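You operate a simulated robot arm through the tools that you are given. There is no shell and no other tool. Be economical: measure what you need, move in short steps, check, and stop when the job is done.

Carry out the task below with a simulated two-armed robot. There is one attempt and no reset: what you move stays moved.

TASK
Hold the pack holder, slide its catch open, swap the black mesh for the white one, slide it shut.
Fine: hold it for both slides; the black mesh ends in the grey tray. Where these are worked on the way, their far stop is far enough and under half their travel is too little: holder catch.

It is judged by the outcome, as a careful person would: the job done as asked, and still so three seconds after it is handed in. It fails if anything else is knocked over, pushed out of place, dropped, spilled or broken.

THE ROBOT
Two 7-joint arms with two-finger parallel grippers on one trunk, on a base that drives. Base frame: it is fixed to the floor where the robot stands at the start and does not move with it; the origin is under the middle of the robot, x ahead of it, y to its left, z up; the surface under the hand at the start is at about z = 0.8. Units: m, degrees, N and s.
The left shoulder is at the start at [0.05, 0.168, 1.132], the right one opposite. With the tool pointing down near the work surface each hand reaches from about 0.18 to 0.66 m from the robot's upright axis, wherever it stands, measured 20 degrees to its own side. Places, roughly: holder catch [0.5, 0, 0.8]; inside of the grey tray [0.6, -0.2, 0.8]; nest of the pack holder [0.5, -0.1, 0.8]. Payload 1.57 kg a hand.
The TCP of each hand is the grasp point between the finger pads, 0.03 m short of the fingertips. In the tool frame z runs along the fingers and y along their closing line. The gripper opens to 0.08 m. The fingers are 0.017 m wide and 0.012 m thick; the gripper's body (0.04 by 0.082 m) begins 0.08 m behind the TCP.
Orientation is that of the tool frame in the base frame, as a unit quaternion [w, x, y, z]. With the fingers straight down and closing along the base's y, the tool's x points along the base's -x, its y along +y and its z along -z.

THE INTERFACE
- The arms move only by the tool apply_moves. It takes "left_series", "right_series" or both (then of equal length, played together; a hand with none holds still); each is a list that holds one entry, the list of rows, each a list of 6 numbers: the shift along the base's x, y, z in m, then the turn, a rotation vector about the base's x, y, z in degrees. In form: [[[tx, ty, tz, ax, ay, az], ...]]. A call has 1 to 12 rows; each row is the pose to reach, as a shift and turn from the pose commanded when the call began. "left_jaw" and "right_jaw" are, for a hand that has rows, the closure in counts, from 0 (fully open) to 255 (shut), set as the call begins (left out, the last holds). Each row takes 0.2 s and may step no farther than 0.05 m and 8.6 degrees from the row before; otherwise, or with a gripper value out of range, the whole call is refused. A pose out of reach is approached as far as the arm can. The call stops where the force on the tool passes 90 N (or 10 N more than at its start, if that is more) or the arm is blocked; 0.2 s more then pass. Each finger travels about 0.045 m/s and halts on what it meets, pressing with about 36 N; the grip force reading is that of the motor and also rises with nothing between the fingers. The clock runs only during rows and for 0.2 s after the last one: add rows that repeat a pose to give the fingers time. The reply holds the time, the measured pose of the TCP, the force on the tool along the base axes, the opening and the grip force, in the units named above and with some noise, with the torque about the TCP (base axes, N m) and any sound that the robot's microphone picked up.
- Cameras (640 x 400 px; columns grow to the right, rows downward): "scene" is now at [0.1238, -0.0202, 1.3396]; the picture's right is [-0.24, -0.97, 0.00], its down [-0.60, 0.15, -0.79] and it looks along [0.76, -0.19, -0.62] (base axes); focal length 271 px, centre (320, 200). "left" rides on the left gripper at [0.072, 0.007, -0.122] in its tool frame; the picture's right is [-0.09, 1.00, 0.00], its down [-0.84, -0.08, -0.54] and it looks along [-0.54, -0.05, 0.84] (tool axes); focal length 238 px, centre (320, 200). "right" rides on the right gripper at [0.072, -0.007, -0.122] in its tool frame; the picture's right is [0.09, 1.00, 0.00], its down [-0.84, 0.08, -0.54] and it looks along [-0.54, 0.05, 0.84] (tool axes); focal length 238 px, centre (320, 200). There is no depth. A picture from a camera that has moved, and an enlarged one, comes with that camera's place and axes in the base frame and with its lens.
- camera(camera): a new picture of that camera. It takes no simulated time.
- raise_lower(by): slides the trunk up (or, below 0, down) by that many m; the arms and the scene camera ride with it, the base frame stays. It gives what a move gives, with no picture.
- roll_base(legs): drives the robot by 1 to 6 legs, each [ahead, left, turn to the left] in m, m and degrees, along the robot's own axes; the way and the turn of a leg run together, so that a leg with both is an arc; at most 1.5 m and 180 degrees a leg. The arms and the cameras ride along, it lands a little off, and it stops where it bumps. It gives what a move gives.
- turn_head(pan, tilt): turns the head with the scene camera to pan (to the left, within 80 degrees either way) and tilt (down, from -29 to 69), counted from straight ahead of the robot. It gives what a move gives.
- zoom(camera, box): a new picture of the part [left, top, right, bottom] of that camera's present view, enlarged. It takes no simulated time.
- hand_in(): hands the job in; it is judged then, once.

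Go step by step. Nothing tells you exact positions but the pictures and the camera data: compare them with the known pose of the tool, close in by small moves and look again before you grip or let go. The budget is 120 turns and 88 pictures, counting those below and the enlarged ones. Unless the task says otherwise, let go and move clear before handing in, and close with one line.

The tools are called after "Request:" as name(argument=value, ...) on one line, values as JSON. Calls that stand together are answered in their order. apply_moves: Moves the arms, as the interface text tells. Its arguments: {"type":"object","properties":{"left_series":{"type":"array","items":{"type":"array","items":{"type":"array","items":{"type":"number"}}}},"left_jaw":{"type":"number"},"right_series":{"type":"array","items":{"type":"array","items":{"type":"array","items":{"type":"number"}}}},"right_jaw":{"type":"number"}},"required":[]} The other tools are called the same way: raise_lower (by) slides the trunk up or down; roll_base (legs) drives the base; turn_head (pan, tilt) turns the head that bears the scene camera; camera (camera) takes a picture; zoom (camera, box) takes an enlarged picture of a part of a camera's view; hand_in () hands the job in.

At the start:

```text
t: 0.0
left_tcp_pos: [0.4613, 0.1122, 1.1269]
left_tcp_rot: [0.0, 0.0, 1.0, 0.0]
left_contact_force: [0.6, 0.3, -0.2]
left_ft_torque: [0.0, 0.01, 0.01]
left_opening: 0.08
left_finger_force: 0.0
right_tcp_pos: [0.4191, -0.2184, 1.1573]
right_tcp_rot: [0.0, 0.0, 1.0, 0.0]
right_contact_force: [0.3, -0.1, 0.3]
right_ft_torque: [-0.02, -0.01, -0.01]
right_opening: 0.0802
right_finger_force: 0.1
trunk travel left (down, up): [-0.3, 0.143]
robot x, y, heading: [-0.0001, -0.0008, -0.1]
head pan, tilt: [-13.7, 38.1]
```

scene: 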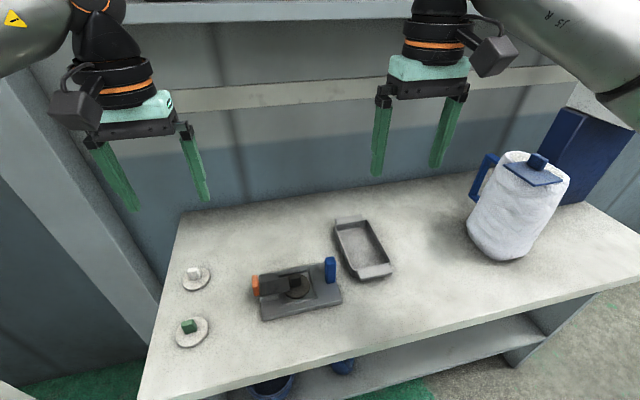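
right: 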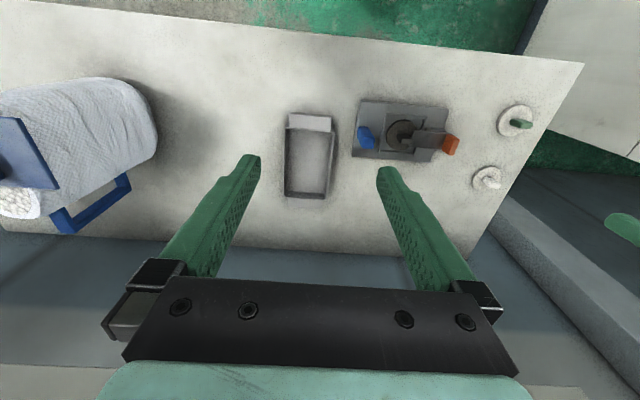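
left: 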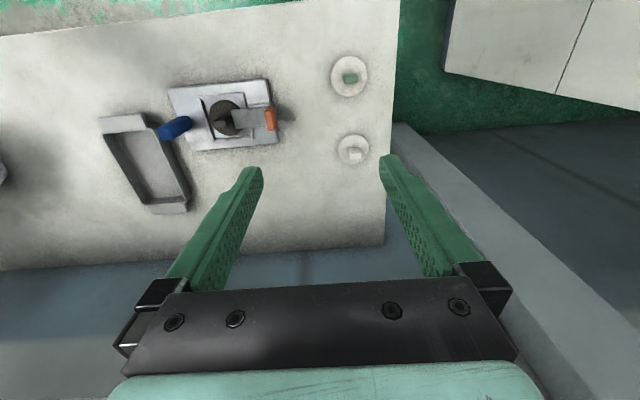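

I see the pack holder (grey, with an orange catch and a blue post), the grey tray beside it, and two pads with a white and a green item. I'll look closer first.

Request:
zoom(camera="scene", box=[150, 200, 410, 360])

Request:
zoom(camera="left", box=[90, 40, 400, 230])

```text
2.46 times, centred on (280, 280) of scene
camera zoom: at [0.1238, -0.0202, 1.3396], right [-0.24, -0.97, 0.0], down [-0.6, 0.15, -0.79], along [0.76, -0.19, -0.62], focal length 666 px, centre (418, 3)
```

zoom: 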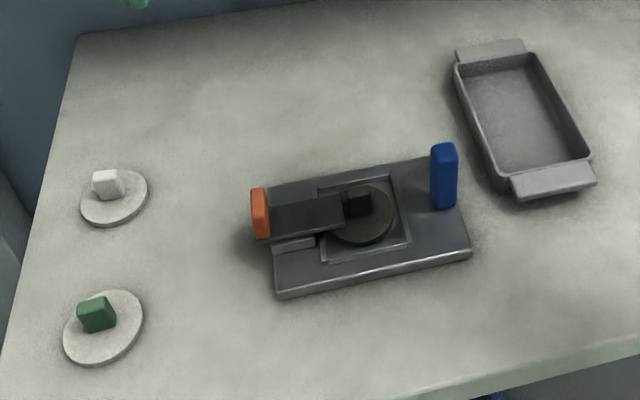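

```text
2.06 times, centred on (245, 135) of left
camera zoom: at [0.388, 0.1173, 1.2472], right [0.09, 1.0, 0.0], down [0.84, -0.08, 0.54], along [0.54, -0.05, -0.84], focal length 492 px, centre (475, 334)
```

zoom: 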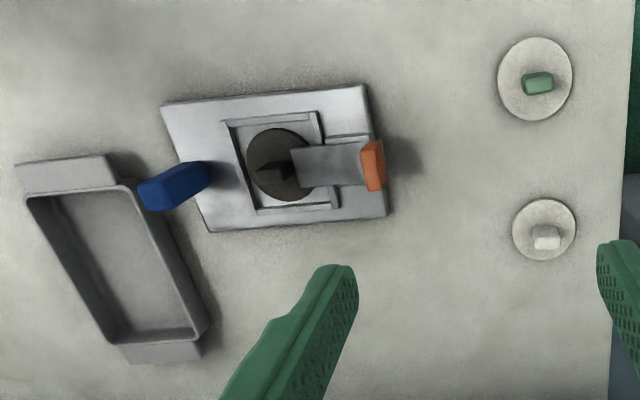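

The holder's catch is near [0.50, 0.03], its blue post near [0.47, -0.13], and the two pads are near y=0.16. I'll bring the left hand in for a closer view.

Request:
apply_moves(left_series=[[[-0.02, 0.0, -0.04, 0, 0, 0], [-0.04, 0, -0.08, 0, 0, 0], [-0.06, 0, -0.12, 0, 0, 0], [-0.06, 0, -0.12, 0, 0, 0]]])

Request:
camera(camera="left")

```text
t: 1.0
left_tcp_pos: [0.4017, 0.1113, 1.0057]
left_tcp_rot: [0.0, -0.001, 1.0, -0.002]
left_contact_force: [-0.1, -0.6, -0.2]
left_ft_torque: [0.0, 0.01, -0.03]
left_opening: 0.0802
left_finger_force: 0.1
right_tcp_pos: [0.4192, -0.2196, 1.1581]
right_tcp_rot: [0.0, 0.0, 1.0, 0.0]
right_contact_force: [1.0, 1.0, 0.5]
right_ft_torque: [0.02, 0.0, 0.04]
right_opening: 0.08
right_finger_force: 0.0
trunk travel left (down, up): [-0.3, 0.143]
robot x, y, heading: [-0.0034, -0.0045, -0.1]
head pan, tilt: [-13.7, 38.1]
```

```text
82 pictures are left
camera left: at [0.3278, 0.1167, 1.1266], right [0.09, 1.0, 0.0], down [0.84, -0.08, 0.54], along [0.54, -0.05, -0.84], focal length 238 px, centre (320, 200)
```

left: 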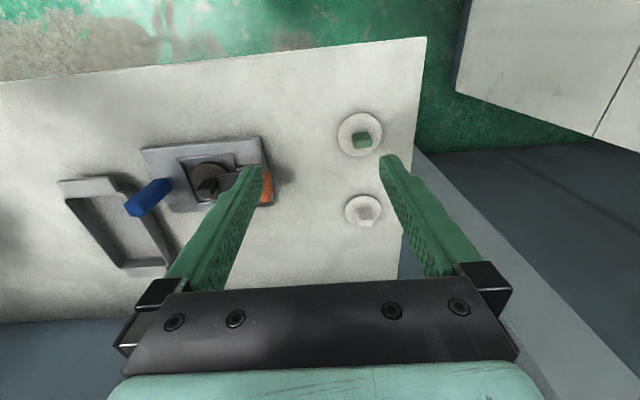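

The fingers cover part of the holder. I'll zoom on the pads and bring the right hand in to view the holder.

Request:
zoom(camera="left", box=[320, 100, 420, 240])

Request:
apply_moves(right_series=[[[-0.03, 0.02, -0.03, 0, 0, 0], [-0.06, 0.04, -0.06, 0, 0, 0], [-0.06, 0.06, -0.1, 0, 0, 0], [-0.06, 0.08, -0.14, 0, 0, 0], [-0.06, 0.08, -0.14, 0, 0, 0]]])

Request:
camera(camera="right")

```text
2.86 times, centred on (370, 170) of left
camera zoom: at [0.3278, 0.1167, 1.1266], right [0.09, 1.0, 0.0], down [0.84, -0.08, 0.54], along [0.54, -0.05, -0.84], focal length 681 px, centre (177, 286)
```

zoom: 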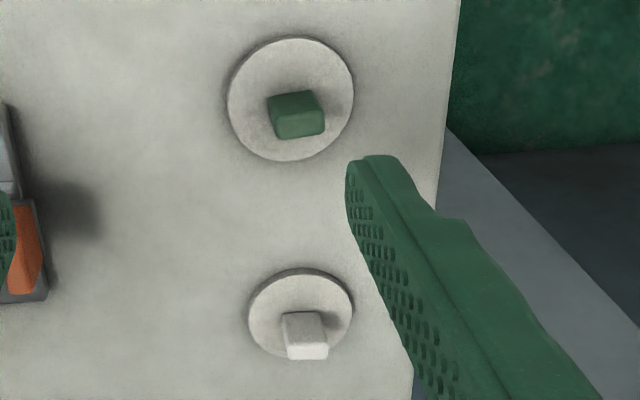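

```text
t: 2.2
left_tcp_pos: [0.4012, 0.1111, 1.0058]
left_tcp_rot: [0.0, 0.0, 1.0, 0.0]
left_contact_force: [0.5, -0.7, -0.3]
left_ft_torque: [0.02, 0.04, 0.0]
left_opening: 0.0801
left_finger_force: 0.0
right_tcp_pos: [0.359, -0.1389, 1.0184]
right_tcp_rot: [0.0, 0.001, 1.0, 0.001]
right_contact_force: [0.7, 0.8, 0.5]
right_ft_torque: [0.0, -0.01, 0.0]
right_opening: 0.08
right_finger_force: 0.0
trunk travel left (down, up): [-0.3, 0.143]
robot x, y, heading: [-0.0024, 0.0012, 0.0]
head pan, tilt: [-13.7, 38.1]
```

```text
80 pictures are left
camera right: at [0.2889, -0.1458, 1.1393], right [-0.09, 1.0, 0.0], down [0.84, 0.08, 0.54], along [0.54, 0.05, -0.84], focal length 238 px, centre (320, 200)
```

right: 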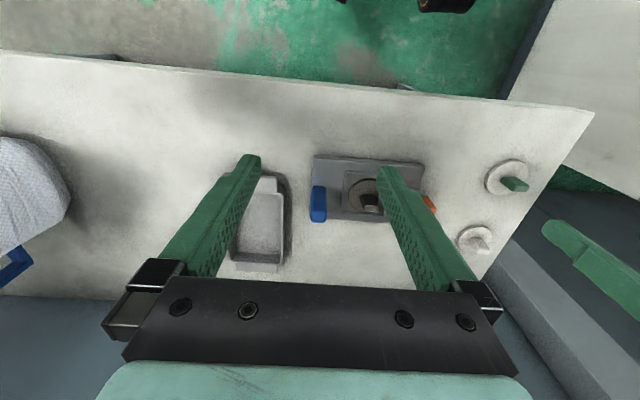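

The white-knobbed disc is smaller than the green-knobbed one; it's the white mesh. I'll center the right hand on the holder for a clean view.

Request:
apply_moves(left_series=[[[0, 0.04, 0, 0, 0, 0], [0, 0.06, 0, 0, 0, 0], [0, 0.06, 0, 0, 0, 0]]], right_series=[[[0, 0.04, -0.02, 0, 0, 0], [0, 0.075, -0.05, 0, 0, 0], [0, 0.075, -0.05, 0, 0, 0]]])

Request:
camera(camera="right")

Request:
zoom(camera="right", box=[220, 100, 420, 225])

```text
t: 3.0
left_tcp_pos: [0.3999, 0.1729, 1.0066]
left_tcp_rot: [0.0, 0.0, 1.0, 0.0]
left_contact_force: [0.5, -0.1, 0.9]
left_ft_torque: [0.01, -0.02, 0.0]
left_opening: 0.0799
left_finger_force: 0.1
right_tcp_pos: [0.3597, -0.0633, 0.9674]
right_tcp_rot: [0.0, 0.001, 1.0, 0.0]
right_contact_force: [-0.7, 0.7, 1.0]
right_ft_torque: [0.04, 0.0, 0.01]
right_opening: 0.08
right_finger_force: 0.1
trunk travel left (down, up): [-0.3, 0.143]
robot x, y, heading: [0.0015, 0.0029, -0.2]
head pan, tilt: [-13.7, 38.1]
```

```text
79 pictures are left
camera right: at [0.289, -0.0697, 1.0893], right [-0.09, 1.0, 0.0], down [0.84, 0.08, 0.54], along [0.54, 0.05, -0.84], focal length 238 px, centre (320, 200)
```

right: 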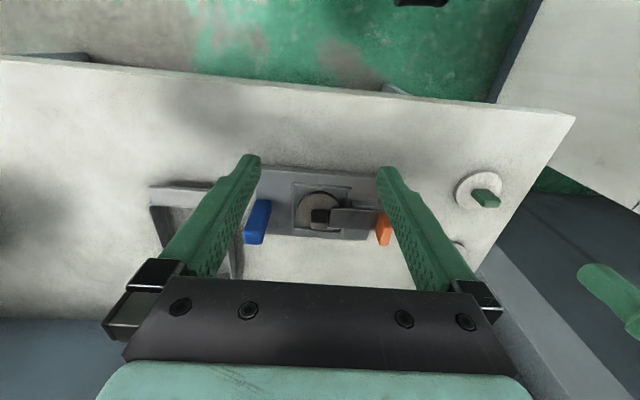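

```text
3.20 times, centred on (320, 162) of right
camera zoom: at [0.289, -0.0697, 1.0893], right [-0.09, 1.0, 0.0], down [0.84, 0.08, 0.54], along [0.54, 0.05, -0.84], focal length 763 px, centre (320, 320)
```

zoom: 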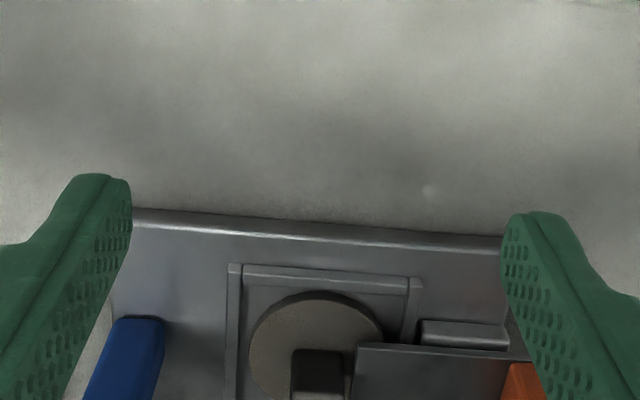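

The plate lies square to the base axes. Post is about [0.472, -0.131], top about z 0.89; tab about [0.50, 0.04]. I'll bring the right hand over the post and check.

Request:
apply_moves(right_series=[[[0.03, -0.02, 0, 0, 0, 0], [0.06, -0.04, 0, 0, 0, 0], [0.09, -0.06, 0, 0, 0, 0], [0.112, -0.068, 0, 0, 0, 0], [0.112, -0.068, 0, 0, 0, 0]]])

Request:
camera(camera="right")

Request:
zoom(camera="scene", box=[220, 180, 420, 330])

```text
t: 4.2
left_tcp_pos: [0.4003, 0.172, 1.0068]
left_tcp_rot: [0.0, 0.0, 1.0, 0.0]
left_contact_force: [0.1, 0.0, -0.1]
left_ft_torque: [0.0, 0.02, -0.01]
left_opening: 0.0801
left_finger_force: 0.1
right_tcp_pos: [0.4725, -0.133, 0.9674]
right_tcp_rot: [0.001, 0.0, 1.0, 0.0]
right_contact_force: [-0.4, -0.5, -0.5]
right_ft_torque: [0.01, 0.0, 0.04]
right_opening: 0.0799
right_finger_force: 0.0
trunk travel left (down, up): [-0.3, 0.143]
robot x, y, heading: [0.0017, -0.0004, 0.1]
head pan, tilt: [-13.7, 38.1]
```

```text
77 pictures are left
camera right: at [0.4013, -0.1392, 1.0892], right [-0.09, 1.0, 0.0], down [0.84, 0.08, 0.54], along [0.54, 0.05, -0.84], focal length 238 px, centre (320, 200)
```

right: 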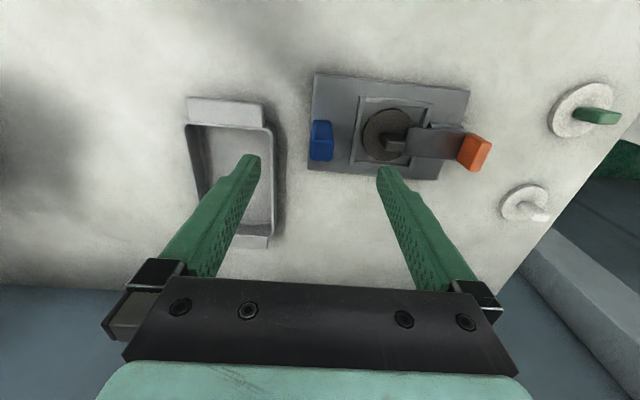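

```text
2.67 times, centred on (320, 255) of scene
camera zoom: at [0.1238, -0.0202, 1.3396], right [-0.24, -0.97, 0.0], down [-0.6, 0.15, -0.79], along [0.76, -0.19, -0.62], focal length 722 px, centre (320, 53)
```

zoom: 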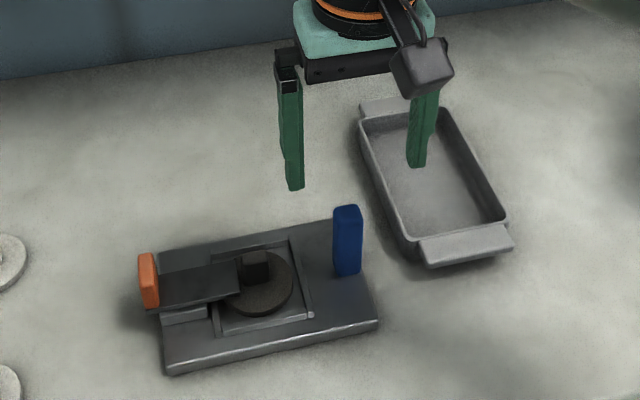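

Triangulating puts the post centre at about [0.482, -0.132] with its top near 0.88, and the orange tab at about [0.477, 0.03, 0.855]. I'll lower the right hand around the post, still open.

Request:
apply_moves(right_series=[[[0.009, 0.001, -0.03, 0, 0, 0], [0.009, 0.001, -0.06, 0, 0, 0], [0.009, 0.001, -0.085, 0, 0, 0], [0.009, 0.001, -0.1, 0, 0, 0], [0.009, 0.001, -0.1, 0, 0, 0]]])

Request:
camera(camera="right")

Request:
zoom(camera="scene", box=[240, 200, 400, 320])

```text
t: 5.4
left_tcp_pos: [0.4001, 0.1724, 1.0047]
left_tcp_rot: [0.0, 0.0, 1.0, 0.0]
left_contact_force: [-0.5, 0.7, -0.1]
left_ft_torque: [-0.03, -0.03, -0.02]
left_opening: 0.0801
left_finger_force: 0.0
right_tcp_pos: [0.4813, -0.131, 0.8678]
right_tcp_rot: [0.0, 0.0, 1.0, 0.0]
right_contact_force: [-0.9, 0.2, 0.2]
right_ft_torque: [-0.04, 0.0, -0.01]
right_opening: 0.0801
right_finger_force: 0.0
trunk travel left (down, up): [-0.3, 0.143]
robot x, y, heading: [-0.0004, 0.0015, -0.0]
head pan, tilt: [-13.7, 38.1]
```

```text
75 pictures are left
camera right: at [0.4098, -0.1381, 0.9892], right [-0.09, 1.0, 0.0], down [0.84, 0.08, 0.54], along [0.54, 0.05, -0.84], focal length 238 px, centre (320, 200)
```

right: 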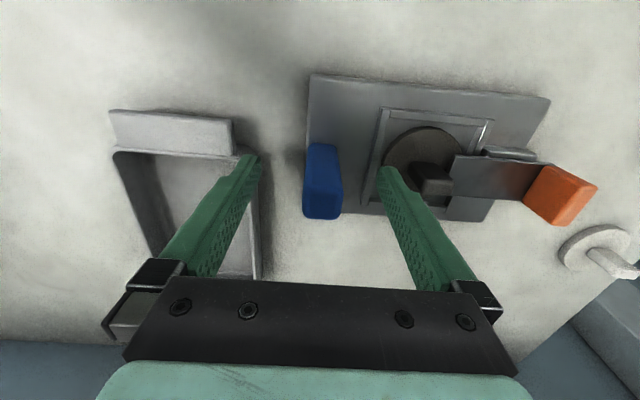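

```text
3.33 times, centred on (320, 260) of scene
camera zoom: at [0.1238, -0.0202, 1.3396], right [-0.24, -0.97, 0.0], down [-0.6, 0.15, -0.79], along [0.76, -0.19, -0.62], focal length 902 px, centre (320, 0)
```

zoom: 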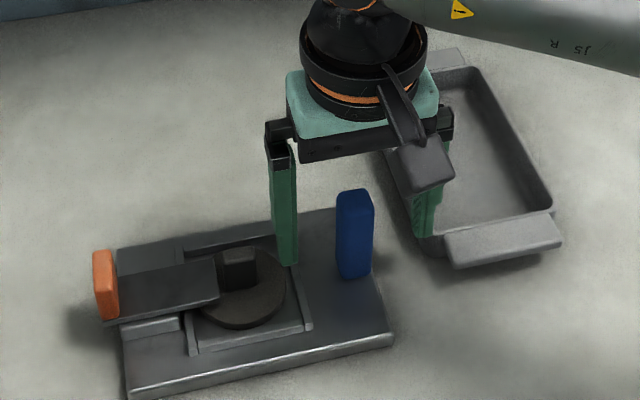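

The post is centred between the fingers. I'll lower a bit more and grip it.

Request:
apply_moves(right_series=[[[0, 0.0005, -0.006, 0, 0, 0], [0, 0.0005, -0.006, 0, 0, 0]]])

Request:
apply_moves(right_series=[[[0, 0, 0, 0, 0, 0], [0, 0, 0, 0, 0, 0], [0, 0, 0, 0, 0, 0], [0, 0, 0, 0, 0, 0], [0, 0, 0, 0, 0, 0]]], right_jaw=255)

Request:
camera(camera="right")

```text
t: 6.0
left_tcp_pos: [0.4, 0.1732, 1.0054]
left_tcp_rot: [0.0, 0.001, 1.0, 0.0]
left_contact_force: [-0.7, 0.1, -0.5]
left_ft_torque: [0.03, -0.02, 0.01]
left_opening: 0.0802
left_finger_force: 0.0
right_tcp_pos: [0.4806, -0.1307, 0.8616]
right_tcp_rot: [0.0, 0.0, 1.0, 0.0]
right_contact_force: [0.3, -0.2, 0.0]
right_ft_torque: [-0.04, 0.04, -0.01]
right_opening: 0.0799
right_finger_force: 0.1
trunk travel left (down, up): [-0.3, 0.143]
robot x, y, heading: [-0.0008, -0.0025, -0.0]
head pan, tilt: [-13.7, 38.1]
```

```text
t: 7.2
left_tcp_pos: [0.4001, 0.1734, 1.004]
left_tcp_rot: [0.0, -0.001, 1.0, 0.0]
left_contact_force: [-1.2, 0.2, 0.8]
left_ft_torque: [0.01, -0.03, 0.02]
left_opening: 0.0801
left_finger_force: 0.0
right_tcp_pos: [0.481, -0.1305, 0.8617]
right_tcp_rot: [0.0, 0.0, 1.0, -0.001]
right_contact_force: [-0.1, 1.2, 1.0]
right_ft_torque: [-0.05, 0.09, -0.02]
right_opening: 0.0219
right_finger_force: 28.3
trunk travel left (down, up): [-0.3, 0.143]
robot x, y, heading: [0.0027, -0.0003, 0.1]
head pan, tilt: [-13.7, 38.1]
```

```text
73 pictures are left
camera right: at [0.4098, -0.1372, 0.9837], right [-0.09, 1.0, 0.0], down [0.84, 0.08, 0.54], along [0.54, 0.05, -0.84], focal length 238 px, centre (320, 200)
```

right: 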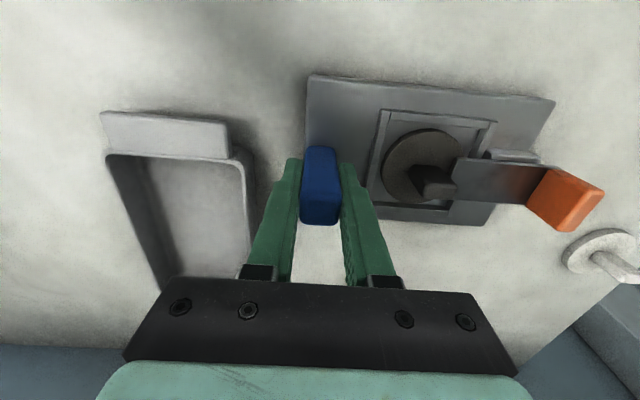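

The post is held with the plate unmoved. Next I bring the left hand above the tab to look.

Request:
apply_moves(left_series=[[[0.01, -0.04, -0.01, 0, 0, 0], [0.02, -0.08, -0.02, 0, 0, 0], [0.04, -0.115, -0.03, 0, 0, 0], [0.06, -0.14, -0.04, 0, 0, 0], [0.06, -0.14, -0.04, 0, 0, 0]]])

Request:
camera(camera="left")

Request:
zoom(camera="scene", box=[220, 220, 380, 340])

```text
t: 8.4
left_tcp_pos: [0.461, 0.033, 0.965]
left_tcp_rot: [0.0, 0.0, 1.0, -0.001]
left_contact_force: [0.1, -0.1, 0.1]
left_ft_torque: [-0.02, 0.02, 0.03]
left_opening: 0.0801
left_finger_force: 0.1
right_tcp_pos: [0.4801, -0.1308, 0.8625]
right_tcp_rot: [0.001, 0.0, 1.0, 0.0]
right_contact_force: [-1.3, 0.0, 0.0]
right_ft_torque: [-0.07, 0.02, 0.1]
right_opening: 0.0219
right_finger_force: 34.6
trunk travel left (down, up): [-0.3, 0.143]
robot x, y, heading: [-0.0035, 0.0014, -0.0]
head pan, tilt: [-13.7, 38.1]
```

```text
72 pictures are left
camera left: at [0.3885, 0.0362, 1.0873], right [0.09, 1.0, 0.0], down [0.84, -0.08, 0.54], along [0.54, -0.05, -0.84], focal length 238 px, centre (320, 200)
```

left: 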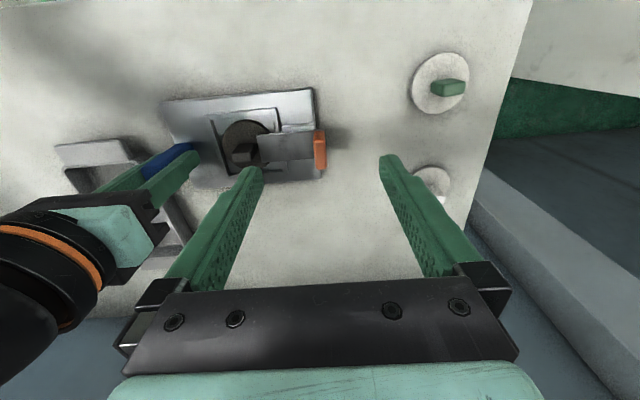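

```text
3.33 times, centred on (300, 280) of scene
camera zoom: at [0.1237, -0.0201, 1.3397], right [-0.24, -0.97, 0.0], down [-0.6, 0.15, -0.79], along [0.76, -0.19, -0.62], focal length 902 px, centre (387, -67)
```

zoom: 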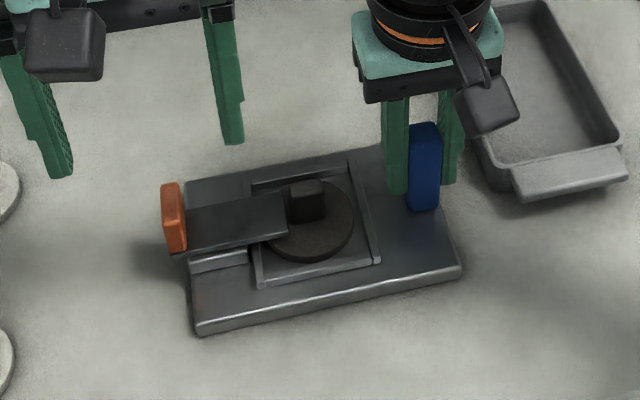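

The tab is centred near [0.478, 0.028], z roughly 0.826–0.870. I'll narrow the left jaws a bit and lower to just above the blade, straddling the tab.

Request:
apply_moves(left_series=[[[0.008, -0.003, -0.02, 0, 0, 0], [0.017, -0.005, -0.04, 0, 0, 0], [0.017, -0.005, -0.065, 0, 0, 0], [0.017, -0.005, -0.078, 0, 0, 0], [0.017, -0.005, -0.078, 0, 0, 0]]], left_jaw=95)

Request:
camera(camera="left")

Request:
zoom(camera="scene", box=[220, 220, 340, 310])

```text
t: 9.6
left_tcp_pos: [0.4773, 0.028, 0.8882]
left_tcp_rot: [0.0, 0.0, 1.0, 0.0]
left_contact_force: [0.4, 0.0, 0.1]
left_ft_torque: [-0.01, -0.01, 0.0]
left_opening: 0.0504
left_finger_force: 0.0
right_tcp_pos: [0.4806, -0.1304, 0.8614]
right_tcp_rot: [0.0, 0.0, 1.0, 0.0]
right_contact_force: [0.0, -0.5, 0.9]
right_ft_torque: [-0.04, 0.06, -0.02]
right_opening: 0.0218
right_finger_force: 35.3
trunk travel left (down, up): [-0.3, 0.143]
robot x, y, heading: [0.0007, 0.0022, -0.0]
head pan, tilt: [-13.7, 38.1]
```

```text
70 pictures are left
camera left: at [0.4043, 0.0319, 1.0087], right [0.09, 1.0, 0.0], down [0.84, -0.08, 0.54], along [0.54, -0.05, -0.84], focal length 238 px, centre (320, 200)
```

left: 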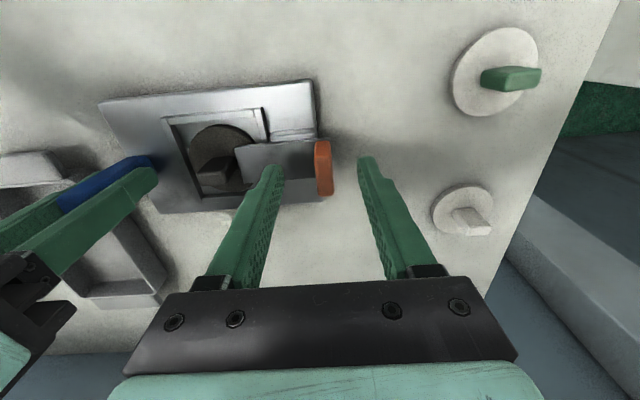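

```text
4.44 times, centred on (280, 265) of scene
camera zoom: at [0.1237, -0.0202, 1.3397], right [-0.24, -0.97, 0.0], down [-0.6, 0.15, -0.79], along [0.76, -0.19, -0.62], focal length 1203 px, centre (498, -89)
```

zoom: 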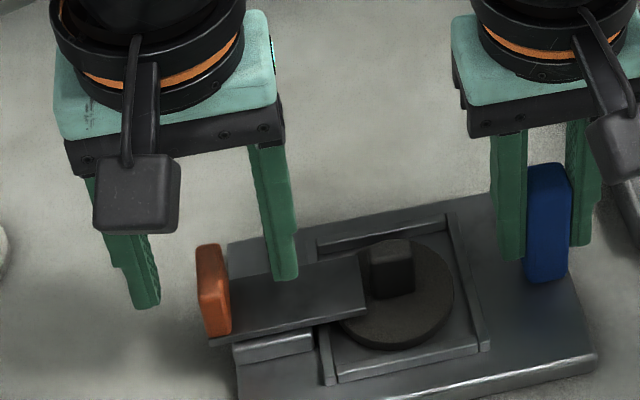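

The tab sits between the fingers. I'll lower slightly more and close on it.

Request:
apply_moves(left_series=[[[0, 0, -0.004, 0, 0, 0], [0, 0, -0.007, 0, 0, 0], [0, 0, -0.007, 0, 0, 0]]])

Request:
apply_moves(left_series=[[[0, 0, 0, 0, 0, 0], [0, 0, 0, 0, 0, 0], [0, 0, 0, 0, 0, 0], [0, 0, 0, 0, 0, 0]]], left_jaw=255)

Request:
zoom(camera="scene", box=[220, 220, 340, 310])

```text
t: 10.4
left_tcp_pos: [0.4775, 0.0265, 0.8807]
left_tcp_rot: [0.0, 0.0, 1.0, 0.0]
left_contact_force: [-0.4, -0.7, 0.6]
left_ft_torque: [-0.02, 0.0, 0.0]
left_opening: 0.0504
left_finger_force: 0.0
right_tcp_pos: [0.4803, -0.1316, 0.8619]
right_tcp_rot: [0.0, 0.001, 1.0, 0.0]
right_contact_force: [-0.3, 0.1, 0.3]
right_ft_torque: [-0.07, 0.09, 0.04]
right_opening: 0.0218
right_finger_force: 34.4
trunk travel left (down, up): [-0.3, 0.143]
robot x, y, heading: [-0.001, 0.0016, 0.2]
head pan, tilt: [-13.7, 38.1]
```

```text
t: 11.4
left_tcp_pos: [0.4771, 0.0295, 0.881]
left_tcp_rot: [0.0, -0.001, 1.0, 0.001]
left_contact_force: [-0.2, 9.1, 0.9]
left_ft_torque: [0.21, 0.29, -0.04]
left_opening: 0.011
left_finger_force: 29.2
right_tcp_pos: [0.4812, -0.1331, 0.8614]
right_tcp_rot: [0.0, 0.001, 1.0, -0.002]
right_contact_force: [-1.0, -6.2, -0.2]
right_ft_torque: [0.59, -0.03, 0.1]
right_opening: 0.0216
right_finger_force: 34.8
trunk travel left (down, up): [-0.3, 0.143]
robot x, y, heading: [0.0047, -0.0004, 0.2]
head pan, tilt: [-13.7, 38.1]
```

```text
4.44 times, centred on (280, 265) of scene
camera zoom: at [0.1236, -0.02, 1.3397], right [-0.24, -0.97, 0.0], down [-0.6, 0.15, -0.79], along [0.76, -0.19, -0.62], focal length 1203 px, centre (498, -89)
```

zoom: 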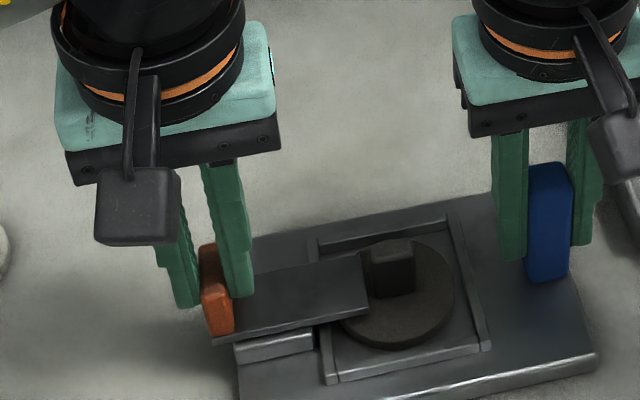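

The tab is gripped and the right hand holds the post. Now I slide it toward +y in small steps.

Request:
apply_moves(left_series=[[[0, 0.006, 0, 0, 0, 0], [0, 0.012, 0, 0, 0, 0], [0, 0.018, 0, 0, 0, 0], [0, 0.018, 0, 0, 0, 0]]])

Request:
zoom(camera="scene", box=[220, 220, 340, 310])

```text
t: 12.4
left_tcp_pos: [0.4767, 0.0449, 0.8816]
left_tcp_rot: [0.0, 0.0, 1.0, 0.0]
left_contact_force: [-1.5, -0.8, -0.8]
left_ft_torque: [-0.1, -0.23, -0.08]
left_opening: 0.0114
left_finger_force: 28.5
right_tcp_pos: [0.4806, -0.1298, 0.8619]
right_tcp_rot: [0.0, 0.0, 1.0, 0.0]
right_contact_force: [0.9, 2.8, -0.5]
right_ft_torque: [0.19, 0.06, 0.0]
right_opening: 0.0217
right_finger_force: 34.4
trunk travel left (down, up): [-0.3, 0.143]
robot x, y, heading: [-0.0004, -0.0017, -0.1]
head pan, tilt: [-13.7, 38.1]
```

```text
4.44 times, centred on (280, 265) of scene
camera zoom: at [0.1238, -0.02, 1.3396], right [-0.24, -0.97, 0.0], down [-0.6, 0.15, -0.79], along [0.76, -0.19, -0.62], focal length 1203 px, centre (498, -89)
```

zoom: 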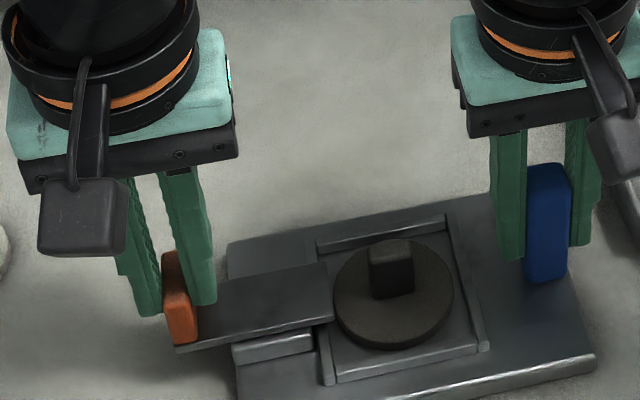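

It slides well and the disc is nearly clear. I'll continue to the far stop.

Request:
apply_moves(left_series=[[[0, 0.005, 0, 0, 0, 0], [0, 0.01, 0, 0, 0, 0], [0, 0.015, 0, 0, 0, 0], [0, 0.02, 0, 0, 0, 0], [0, 0.02, 0, 0, 0, 0]]])

Request:
zoom(camera="scene", box=[220, 220, 340, 310])

```text
t: 13.6
left_tcp_pos: [0.4772, 0.0652, 0.8806]
left_tcp_rot: [0.0, 0.0, 1.0, 0.0]
left_contact_force: [-0.3, -5.8, 0.0]
left_ft_torque: [-0.11, 0.04, -0.06]
left_opening: 0.011
left_finger_force: 28.8
right_tcp_pos: [0.483, -0.1314, 0.8621]
right_tcp_rot: [0.001, 0.001, 1.0, 0.0]
right_contact_force: [0.4, 5.6, -0.7]
right_ft_torque: [-0.12, -0.05, -0.14]
right_opening: 0.0222
right_finger_force: 34.8
trunk travel left (down, up): [-0.3, 0.143]
robot x, y, heading: [0.0, -0.0027, 0.0]
head pan, tilt: [-13.7, 38.1]
```

```text
4.44 times, centred on (280, 265) of scene
camera zoom: at [0.1239, -0.0201, 1.3396], right [-0.24, -0.97, 0.0], down [-0.6, 0.15, -0.79], along [0.76, -0.19, -0.62], focal length 1203 px, centre (498, -89)
```

zoom: 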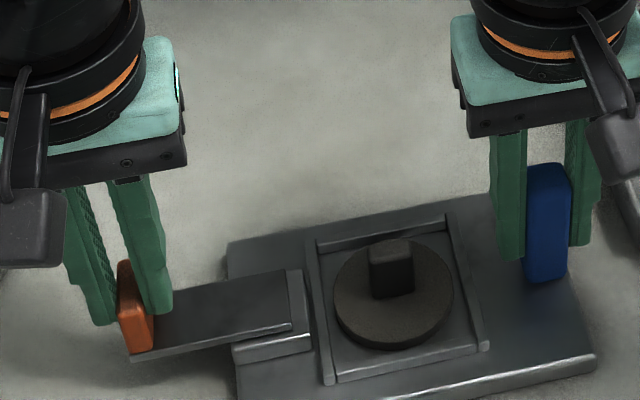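

The disc is fully clear; I'll nudge a little more to find the far stop.

Request:
apply_moves(left_series=[[[0, 0.003, 0, 0, 0, 0], [0, 0.006, 0, 0, 0, 0], [0, 0.006, 0, 0, 0, 0]]])

```text
t: 14.4
left_tcp_pos: [0.4771, 0.0693, 0.8821]
left_tcp_rot: [0.0, 0.002, 1.0, -0.003]
left_contact_force: [-1.6, -22.8, 0.8]
left_ft_torque: [-0.37, 0.41, -0.01]
left_opening: 0.0111
left_finger_force: 29.0
right_tcp_pos: [0.4797, -0.1289, 0.8619]
right_tcp_rot: [0.0, -0.001, 1.0, 0.003]
right_contact_force: [0.4, 22.7, -0.8]
right_ft_torque: [-0.72, -0.16, -0.41]
right_opening: 0.0216
right_finger_force: 34.7
trunk travel left (down, up): [-0.3, 0.143]
robot x, y, heading: [-0.0003, -0.0009, 0.1]
head pan, tilt: [-13.7, 38.1]
```

The far stop is reached. I relax the push, open the left jaws and lift off.

Request:
apply_moves(left_series=[[[0, -0.004, 0, 0, 0, 0], [0, -0.004, 0, 0, 0, 0]]])

Request:
apply_moves(left_series=[[[0, 0, 0, 0, 0, 0], [0, 0, 0, 0, 0, 0], [0, 0, 0, 0, 0, 0], [0, 0, 0.03, 0, 0, 0], [0, 0, 0.07, 0, 0, 0], [0, 0.04, 0.1, 0, 0, 0], [0, 0.08, 0.1, 0, 0, 0], [0, 0.08, 0.1, 0, 0, 0]]], left_jaw=80)

Request:
zoom(camera="scene", box=[170, 200, 370, 350])

Request:
camera(camera="right")

```text
t: 15.0
left_tcp_pos: [0.4776, 0.067, 0.8812]
left_tcp_rot: [0.001, 0.0, 1.0, -0.001]
left_contact_force: [-1.1, -19.0, 0.9]
left_ft_torque: [-0.33, 0.29, -0.12]
left_opening: 0.0115
left_finger_force: 29.2
right_tcp_pos: [0.4816, -0.1294, 0.8621]
right_tcp_rot: [0.0, -0.001, 1.0, 0.001]
right_contact_force: [0.9, 19.6, 0.2]
right_ft_torque: [-0.56, -0.03, -0.15]
right_opening: 0.0218
right_finger_force: 34.8
trunk travel left (down, up): [-0.3, 0.143]
robot x, y, heading: [0.0025, 0.0044, -0.2]
head pan, tilt: [-13.7, 38.1]
```

```text
t: 16.8
left_tcp_pos: [0.477, 0.1489, 0.9825]
left_tcp_rot: [-0.001, 0.0, 1.0, 0.001]
left_contact_force: [0.0, 0.2, 0.1]
left_ft_torque: [0.0, 0.01, 0.02]
left_opening: 0.0547
left_finger_force: 0.0
right_tcp_pos: [0.4813, -0.1304, 0.8621]
right_tcp_rot: [0.0, -0.001, 1.0, 0.0]
right_contact_force: [-0.3, 0.3, 1.3]
right_ft_torque: [-0.11, -0.34, 0.04]
right_opening: 0.0215
right_finger_force: 34.7
trunk travel left (down, up): [-0.3, 0.143]
robot x, y, heading: [-0.0006, -0.0016, 0.1]
head pan, tilt: [-13.7, 38.1]
```

```text
2.67 times, centred on (270, 275) of scene
camera zoom: at [0.1236, -0.0201, 1.3396], right [-0.24, -0.97, 0.0], down [-0.6, 0.15, -0.79], along [0.76, -0.19, -0.62], focal length 722 px, centre (453, 0)
```

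zoom: 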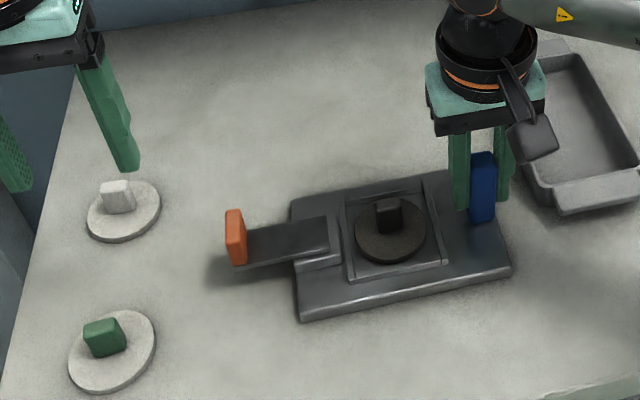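

```text
64 pictures are left
camera right: at [0.4095, -0.137, 0.9836], right [-0.09, 1.0, 0.0], down [0.84, 0.08, 0.54], along [0.54, 0.05, -0.84], focal length 238 px, centre (320, 200)
```

right: 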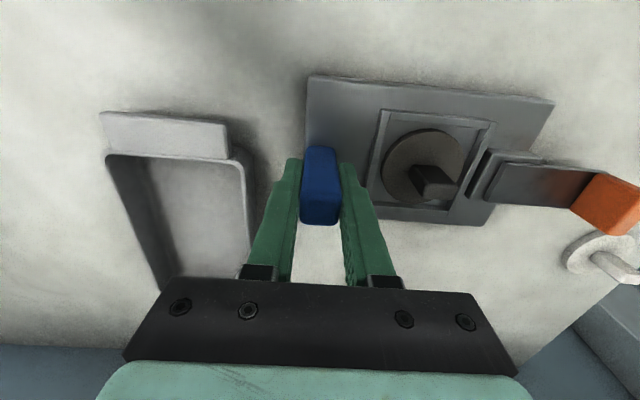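

The catch is fully open and the holder is in place. I release the post, lift straight up, and move the right hand over the black knob (about [0.478, -0.055], top 0.85).

Request:
apply_moves(right_series=[[[0, 0, 0, 0, 0, 0], [0, 0, 0, 0, 0, 0], [0, 0, 0.03, 0, 0, 0], [0, 0, 0.07, 0, 0, 0], [0, 0.03, 0.08, 0, 0, 0], [-0.003, 0.075, 0.08, 0, 0, 0], [-0.003, 0.075, 0.08, 0, 0, 0]]], right_jaw=110)

Request:
camera(camera="right")

Request:
zoom(camera="scene", box=[220, 210, 360, 315])

```text
t: 18.4
left_tcp_pos: [0.4765, 0.1474, 0.9826]
left_tcp_rot: [0.0, 0.0, 1.0, 0.0]
left_contact_force: [0.3, -0.3, -0.9]
left_ft_torque: [-0.01, 0.0, -0.04]
left_opening: 0.0549
left_finger_force: 0.1
right_tcp_pos: [0.477, -0.0554, 0.9437]
right_tcp_rot: [0.0, 0.0, 1.0, 0.0]
right_contact_force: [0.4, 0.2, 0.4]
right_ft_torque: [0.01, -0.01, -0.05]
right_opening: 0.0456
right_finger_force: 0.0
trunk travel left (down, up): [-0.3, 0.143]
robot x, y, heading: [0.0021, -0.001, -0.1]
head pan, tilt: [-13.7, 38.1]
```

```text
63 pictures are left
camera right: at [0.4068, -0.0617, 1.0651], right [-0.09, 1.0, 0.0], down [0.84, 0.08, 0.54], along [0.54, 0.05, -0.84], focal length 238 px, centre (320, 200)
```

right: 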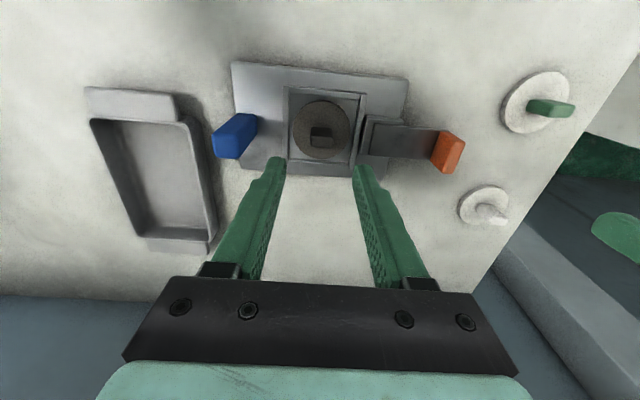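

```text
3.81 times, centred on (290, 262) of scene
camera zoom: at [0.1238, -0.0204, 1.3396], right [-0.24, -0.97, 0.0], down [-0.6, 0.15, -0.79], along [0.76, -0.19, -0.62], focal length 1031 px, centre (434, -38)
```

zoom: 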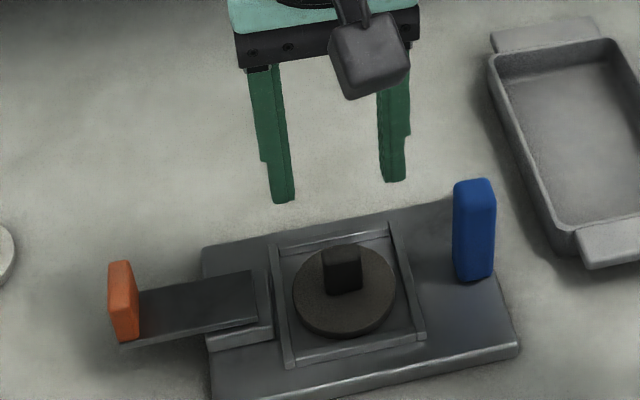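

The knob is centred between the jaws at about [0.479, -0.054]. Lowering around it.

Request:
apply_moves(right_series=[[[0.001, 0.001, -0.03, 0, 0, 0], [0.001, 0.001, -0.055, 0, 0, 0], [0.001, 0.001, -0.072, 0, 0, 0], [0.001, 0.001, -0.08, 0, 0, 0], [0.001, 0.001, -0.08, 0, 0, 0]]])

Request:
camera(camera="right")

Request:
zoom(camera="scene", box=[240, 220, 360, 310])

```text
t: 19.6
left_tcp_pos: [0.4772, 0.1475, 0.9822]
left_tcp_rot: [0.0, 0.0, 1.0, 0.001]
left_contact_force: [0.7, 0.2, -0.4]
left_ft_torque: [0.02, -0.02, -0.02]
left_opening: 0.0547
left_finger_force: 0.0
right_tcp_pos: [0.479, -0.0558, 0.8619]
right_tcp_rot: [0.0, 0.001, 1.0, 0.0]
right_contact_force: [0.1, -0.6, 0.0]
right_ft_torque: [-0.01, -0.01, -0.03]
right_opening: 0.0454
right_finger_force: 0.0
trunk travel left (down, up): [-0.3, 0.143]
robot x, y, heading: [-0.0032, -0.0017, -0.2]
head pan, tilt: [-13.7, 38.1]
```

```text
61 pictures are left
camera right: at [0.4079, -0.0613, 0.984], right [-0.09, 1.0, 0.0], down [0.84, 0.08, 0.54], along [0.54, 0.05, -0.84], focal length 238 px, centre (320, 200)
```

right: 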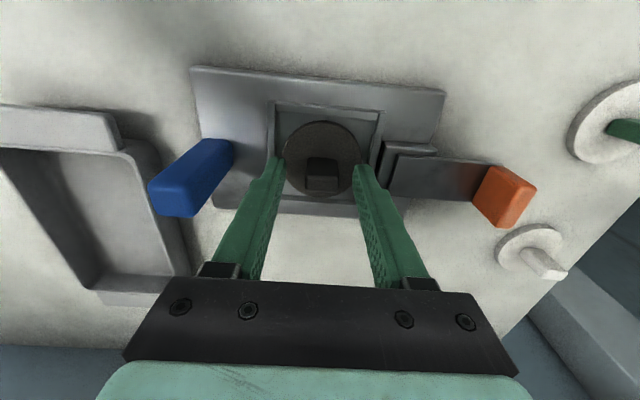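

```text
4.44 times, centred on (300, 265) of scene
camera zoom: at [0.1238, -0.0202, 1.3396], right [-0.24, -0.97, 0.0], down [-0.6, 0.15, -0.79], along [0.76, -0.19, -0.62], focal length 1203 px, centre (409, -89)
```

zoom: 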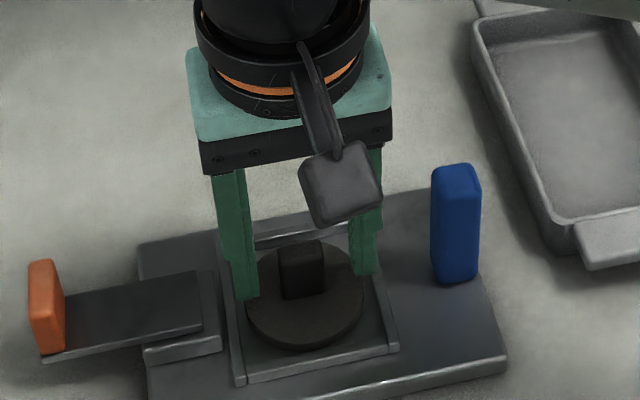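

Aligned. Closing on the knob and lifting slightly.

Request:
apply_moves(right_series=[[[0, 0, 0, 0, 0, 0], [0, 0, 0, 0, 0, 0], [0, 0, 0, 0, 0, 0], [0, 0, 0, 0, 0, 0]]], right_jaw=255)

Request:
apply_moves(right_series=[[[0, 0, 0.01, 0, 0, 0], [0, 0, 0.03, 0, 0, 0], [0, 0, 0.06, 0, 0, 0], [0, 0, 0.08, 0, 0, 0], [0, 0, 0.08, 0, 0, 0]]])

Request:
zoom(camera="scene", box=[220, 180, 420, 330])

Request:
camera(camera="right")

```text
t: 20.6
left_tcp_pos: [0.4772, 0.1481, 0.9819]
left_tcp_rot: [0.001, 0.0, 1.0, 0.0]
left_contact_force: [-0.2, -0.5, 1.0]
left_ft_torque: [-0.03, -0.02, -0.02]
left_opening: 0.0548
left_finger_force: 0.2
right_tcp_pos: [0.4791, -0.0549, 0.8624]
right_tcp_rot: [-0.001, 0.0, 1.0, 0.0]
right_contact_force: [0.0, -0.2, -0.1]
right_ft_torque: [0.05, 0.01, 0.01]
right_opening: 0.0209
right_finger_force: 34.6
trunk travel left (down, up): [-0.3, 0.143]
robot x, y, heading: [0.0019, -0.0026, 0.1]
head pan, tilt: [-13.7, 38.1]
```

```text
t: 21.8
left_tcp_pos: [0.4764, 0.1478, 0.9808]
left_tcp_rot: [-0.001, -0.001, 1.0, 0.001]
left_contact_force: [0.1, -0.5, 1.0]
left_ft_torque: [-0.04, -0.02, -0.02]
left_opening: 0.0549
left_finger_force: 0.0
right_tcp_pos: [0.4799, -0.0541, 0.9426]
right_tcp_rot: [-0.001, 0.0, 1.0, 0.001]
right_contact_force: [-0.5, 0.3, 0.8]
right_ft_torque: [-0.03, 0.01, -0.01]
right_opening: 0.0
right_finger_force: 21.2
trunk travel left (down, up): [-0.3, 0.143]
robot x, y, heading: [0.0016, 0.0042, 0.0]
head pan, tilt: [-13.7, 38.1]
```

```text
2.67 times, centred on (320, 255) of scene
camera zoom: at [0.1238, -0.0202, 1.3396], right [-0.24, -0.97, 0.0], down [-0.6, 0.15, -0.79], along [0.76, -0.19, -0.62], focal length 722 px, centre (320, 53)
```

zoom: 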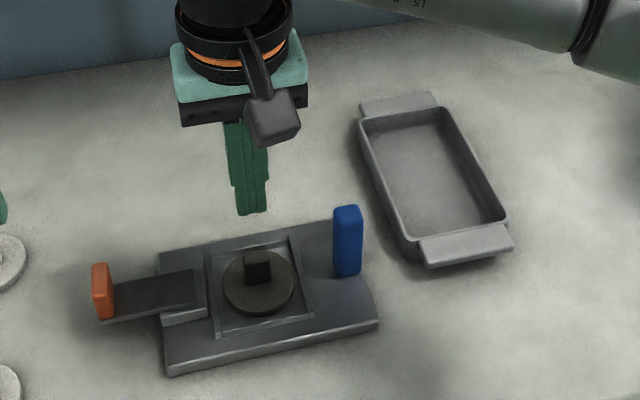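

```text
58 pictures are left
camera right: at [0.4082, -0.0606, 1.0646], right [-0.09, 1.0, 0.0], down [0.84, 0.08, 0.54], along [0.54, 0.05, -0.84], focal length 238 px, centre (320, 200)
```

right: 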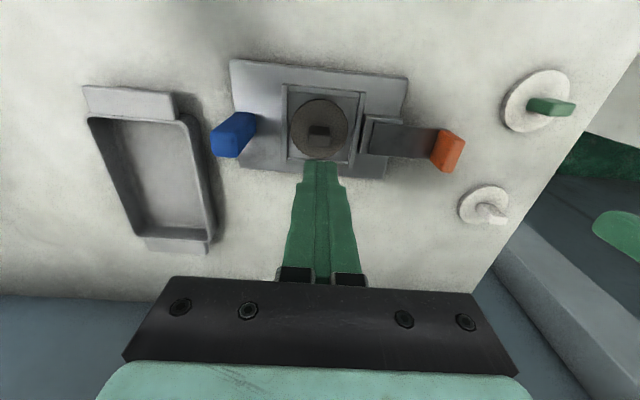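

The knob slipped out; the disc stayed in the nest. I'll go lower for more overlap, watching the force.

Request:
apply_moves(right_series=[[[0, -0.001, 0, 0, 0, 0], [0, -0.001, 0, 0, 0, 0], [0, -0.001, -0.03, 0, 0, 0], [0, -0.001, -0.06, 0, 0, 0], [0, -0.001, -0.08, 0, 0, 0], [0, -0.001, -0.084, 0, 0, 0], [0, -0.001, -0.087, 0, 0, 0], [0, -0.001, -0.087, 0, 0, 0]]], right_jaw=110)

Request:
zoom(camera="scene", box=[260, 230, 340, 290])

Request:
zoom(camera="right", box=[240, 100, 400, 220])

```text
t: 23.6
left_tcp_pos: [0.4772, 0.1467, 0.982]
left_tcp_rot: [0.0, 0.0, 1.0, -0.001]
left_contact_force: [-0.4, 0.0, 0.9]
left_ft_torque: [0.01, -0.02, -0.01]
left_opening: 0.0546
left_finger_force: 0.0
right_tcp_pos: [0.479, -0.0557, 0.8545]
right_tcp_rot: [0.0, 0.0, 1.0, 0.0]
right_contact_force: [-0.8, 0.3, -0.2]
right_ft_torque: [-0.03, -0.02, 0.0]
right_opening: 0.0456
right_finger_force: 0.1
trunk travel left (down, up): [-0.3, 0.143]
robot x, y, heading: [-0.0021, -0.0035, 0.0]
head pan, tilt: [-13.7, 38.1]
```

```text
6.67 times, centred on (300, 260) of scene
camera zoom: at [0.1238, -0.0202, 1.3396], right [-0.24, -0.97, 0.0], down [-0.6, 0.15, -0.79], along [0.76, -0.19, -0.62], focal length 1805 px, centre (453, -200)
```

zoom: 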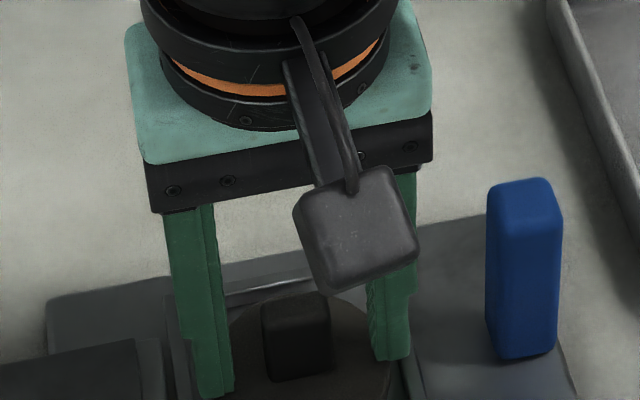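

```text
3.33 times, centred on (320, 160) of right
camera zoom: at [0.4073, -0.0623, 0.9769], right [-0.09, 1.0, 0.0], down [0.84, 0.08, 0.54], along [0.54, 0.05, -0.84], focal length 794 px, centre (320, 333)
```

zoom: 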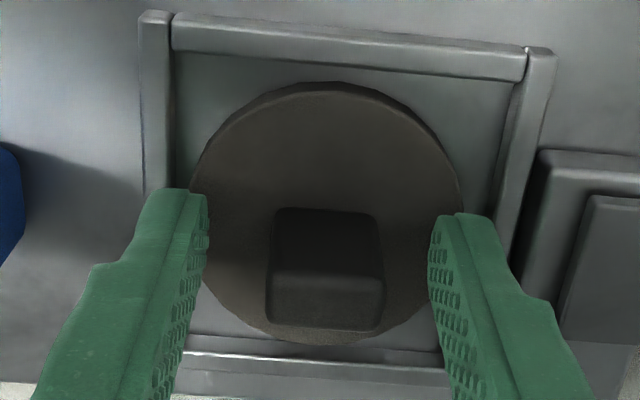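

The knob is about 6 mm further forward than my jaws and its top is nearer 0.845. I'll shift forward, go down 6 mm, then grip.

Request:
apply_moves(right_series=[[[0.006, 0, 0, 0, 0, 0], [0.006, 0, -0.003, 0, 0, 0], [0.006, 0, -0.006, 0, 0, 0], [0.006, 0, -0.006, 0, 0, 0]]])

Request:
zoom(camera="right", box=[240, 100, 400, 220])

```text
t: 24.6
left_tcp_pos: [0.4757, 0.1477, 0.9819]
left_tcp_rot: [0.001, 0.001, 1.0, 0.0]
left_contact_force: [-0.8, 1.1, 0.6]
left_ft_torque: [0.03, -0.02, -0.02]
left_opening: 0.055
left_finger_force: 0.1
right_tcp_pos: [0.4855, -0.0556, 0.8513]
right_tcp_rot: [0.002, -0.001, 1.0, 0.0]
right_contact_force: [-2.3, -3.4, 20.8]
right_ft_torque: [-0.18, 0.11, -0.01]
right_opening: 0.0456
right_finger_force: 0.1
trunk travel left (down, up): [-0.3, 0.143]
robot x, y, heading: [-0.0031, -0.0024, 0.0]
head pan, tilt: [-13.7, 38.1]
```

```text
3.33 times, centred on (320, 160) of right
camera zoom: at [0.4131, -0.0623, 0.9733], right [-0.09, 1.0, 0.0], down [0.83, 0.08, 0.55], along [0.54, 0.05, -0.84], focal length 794 px, centre (320, 333)
```

zoom: 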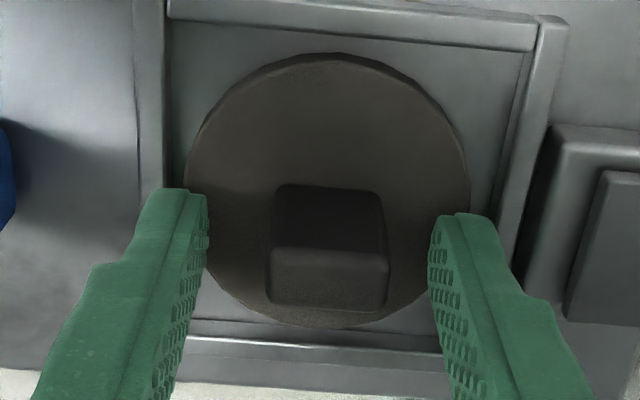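

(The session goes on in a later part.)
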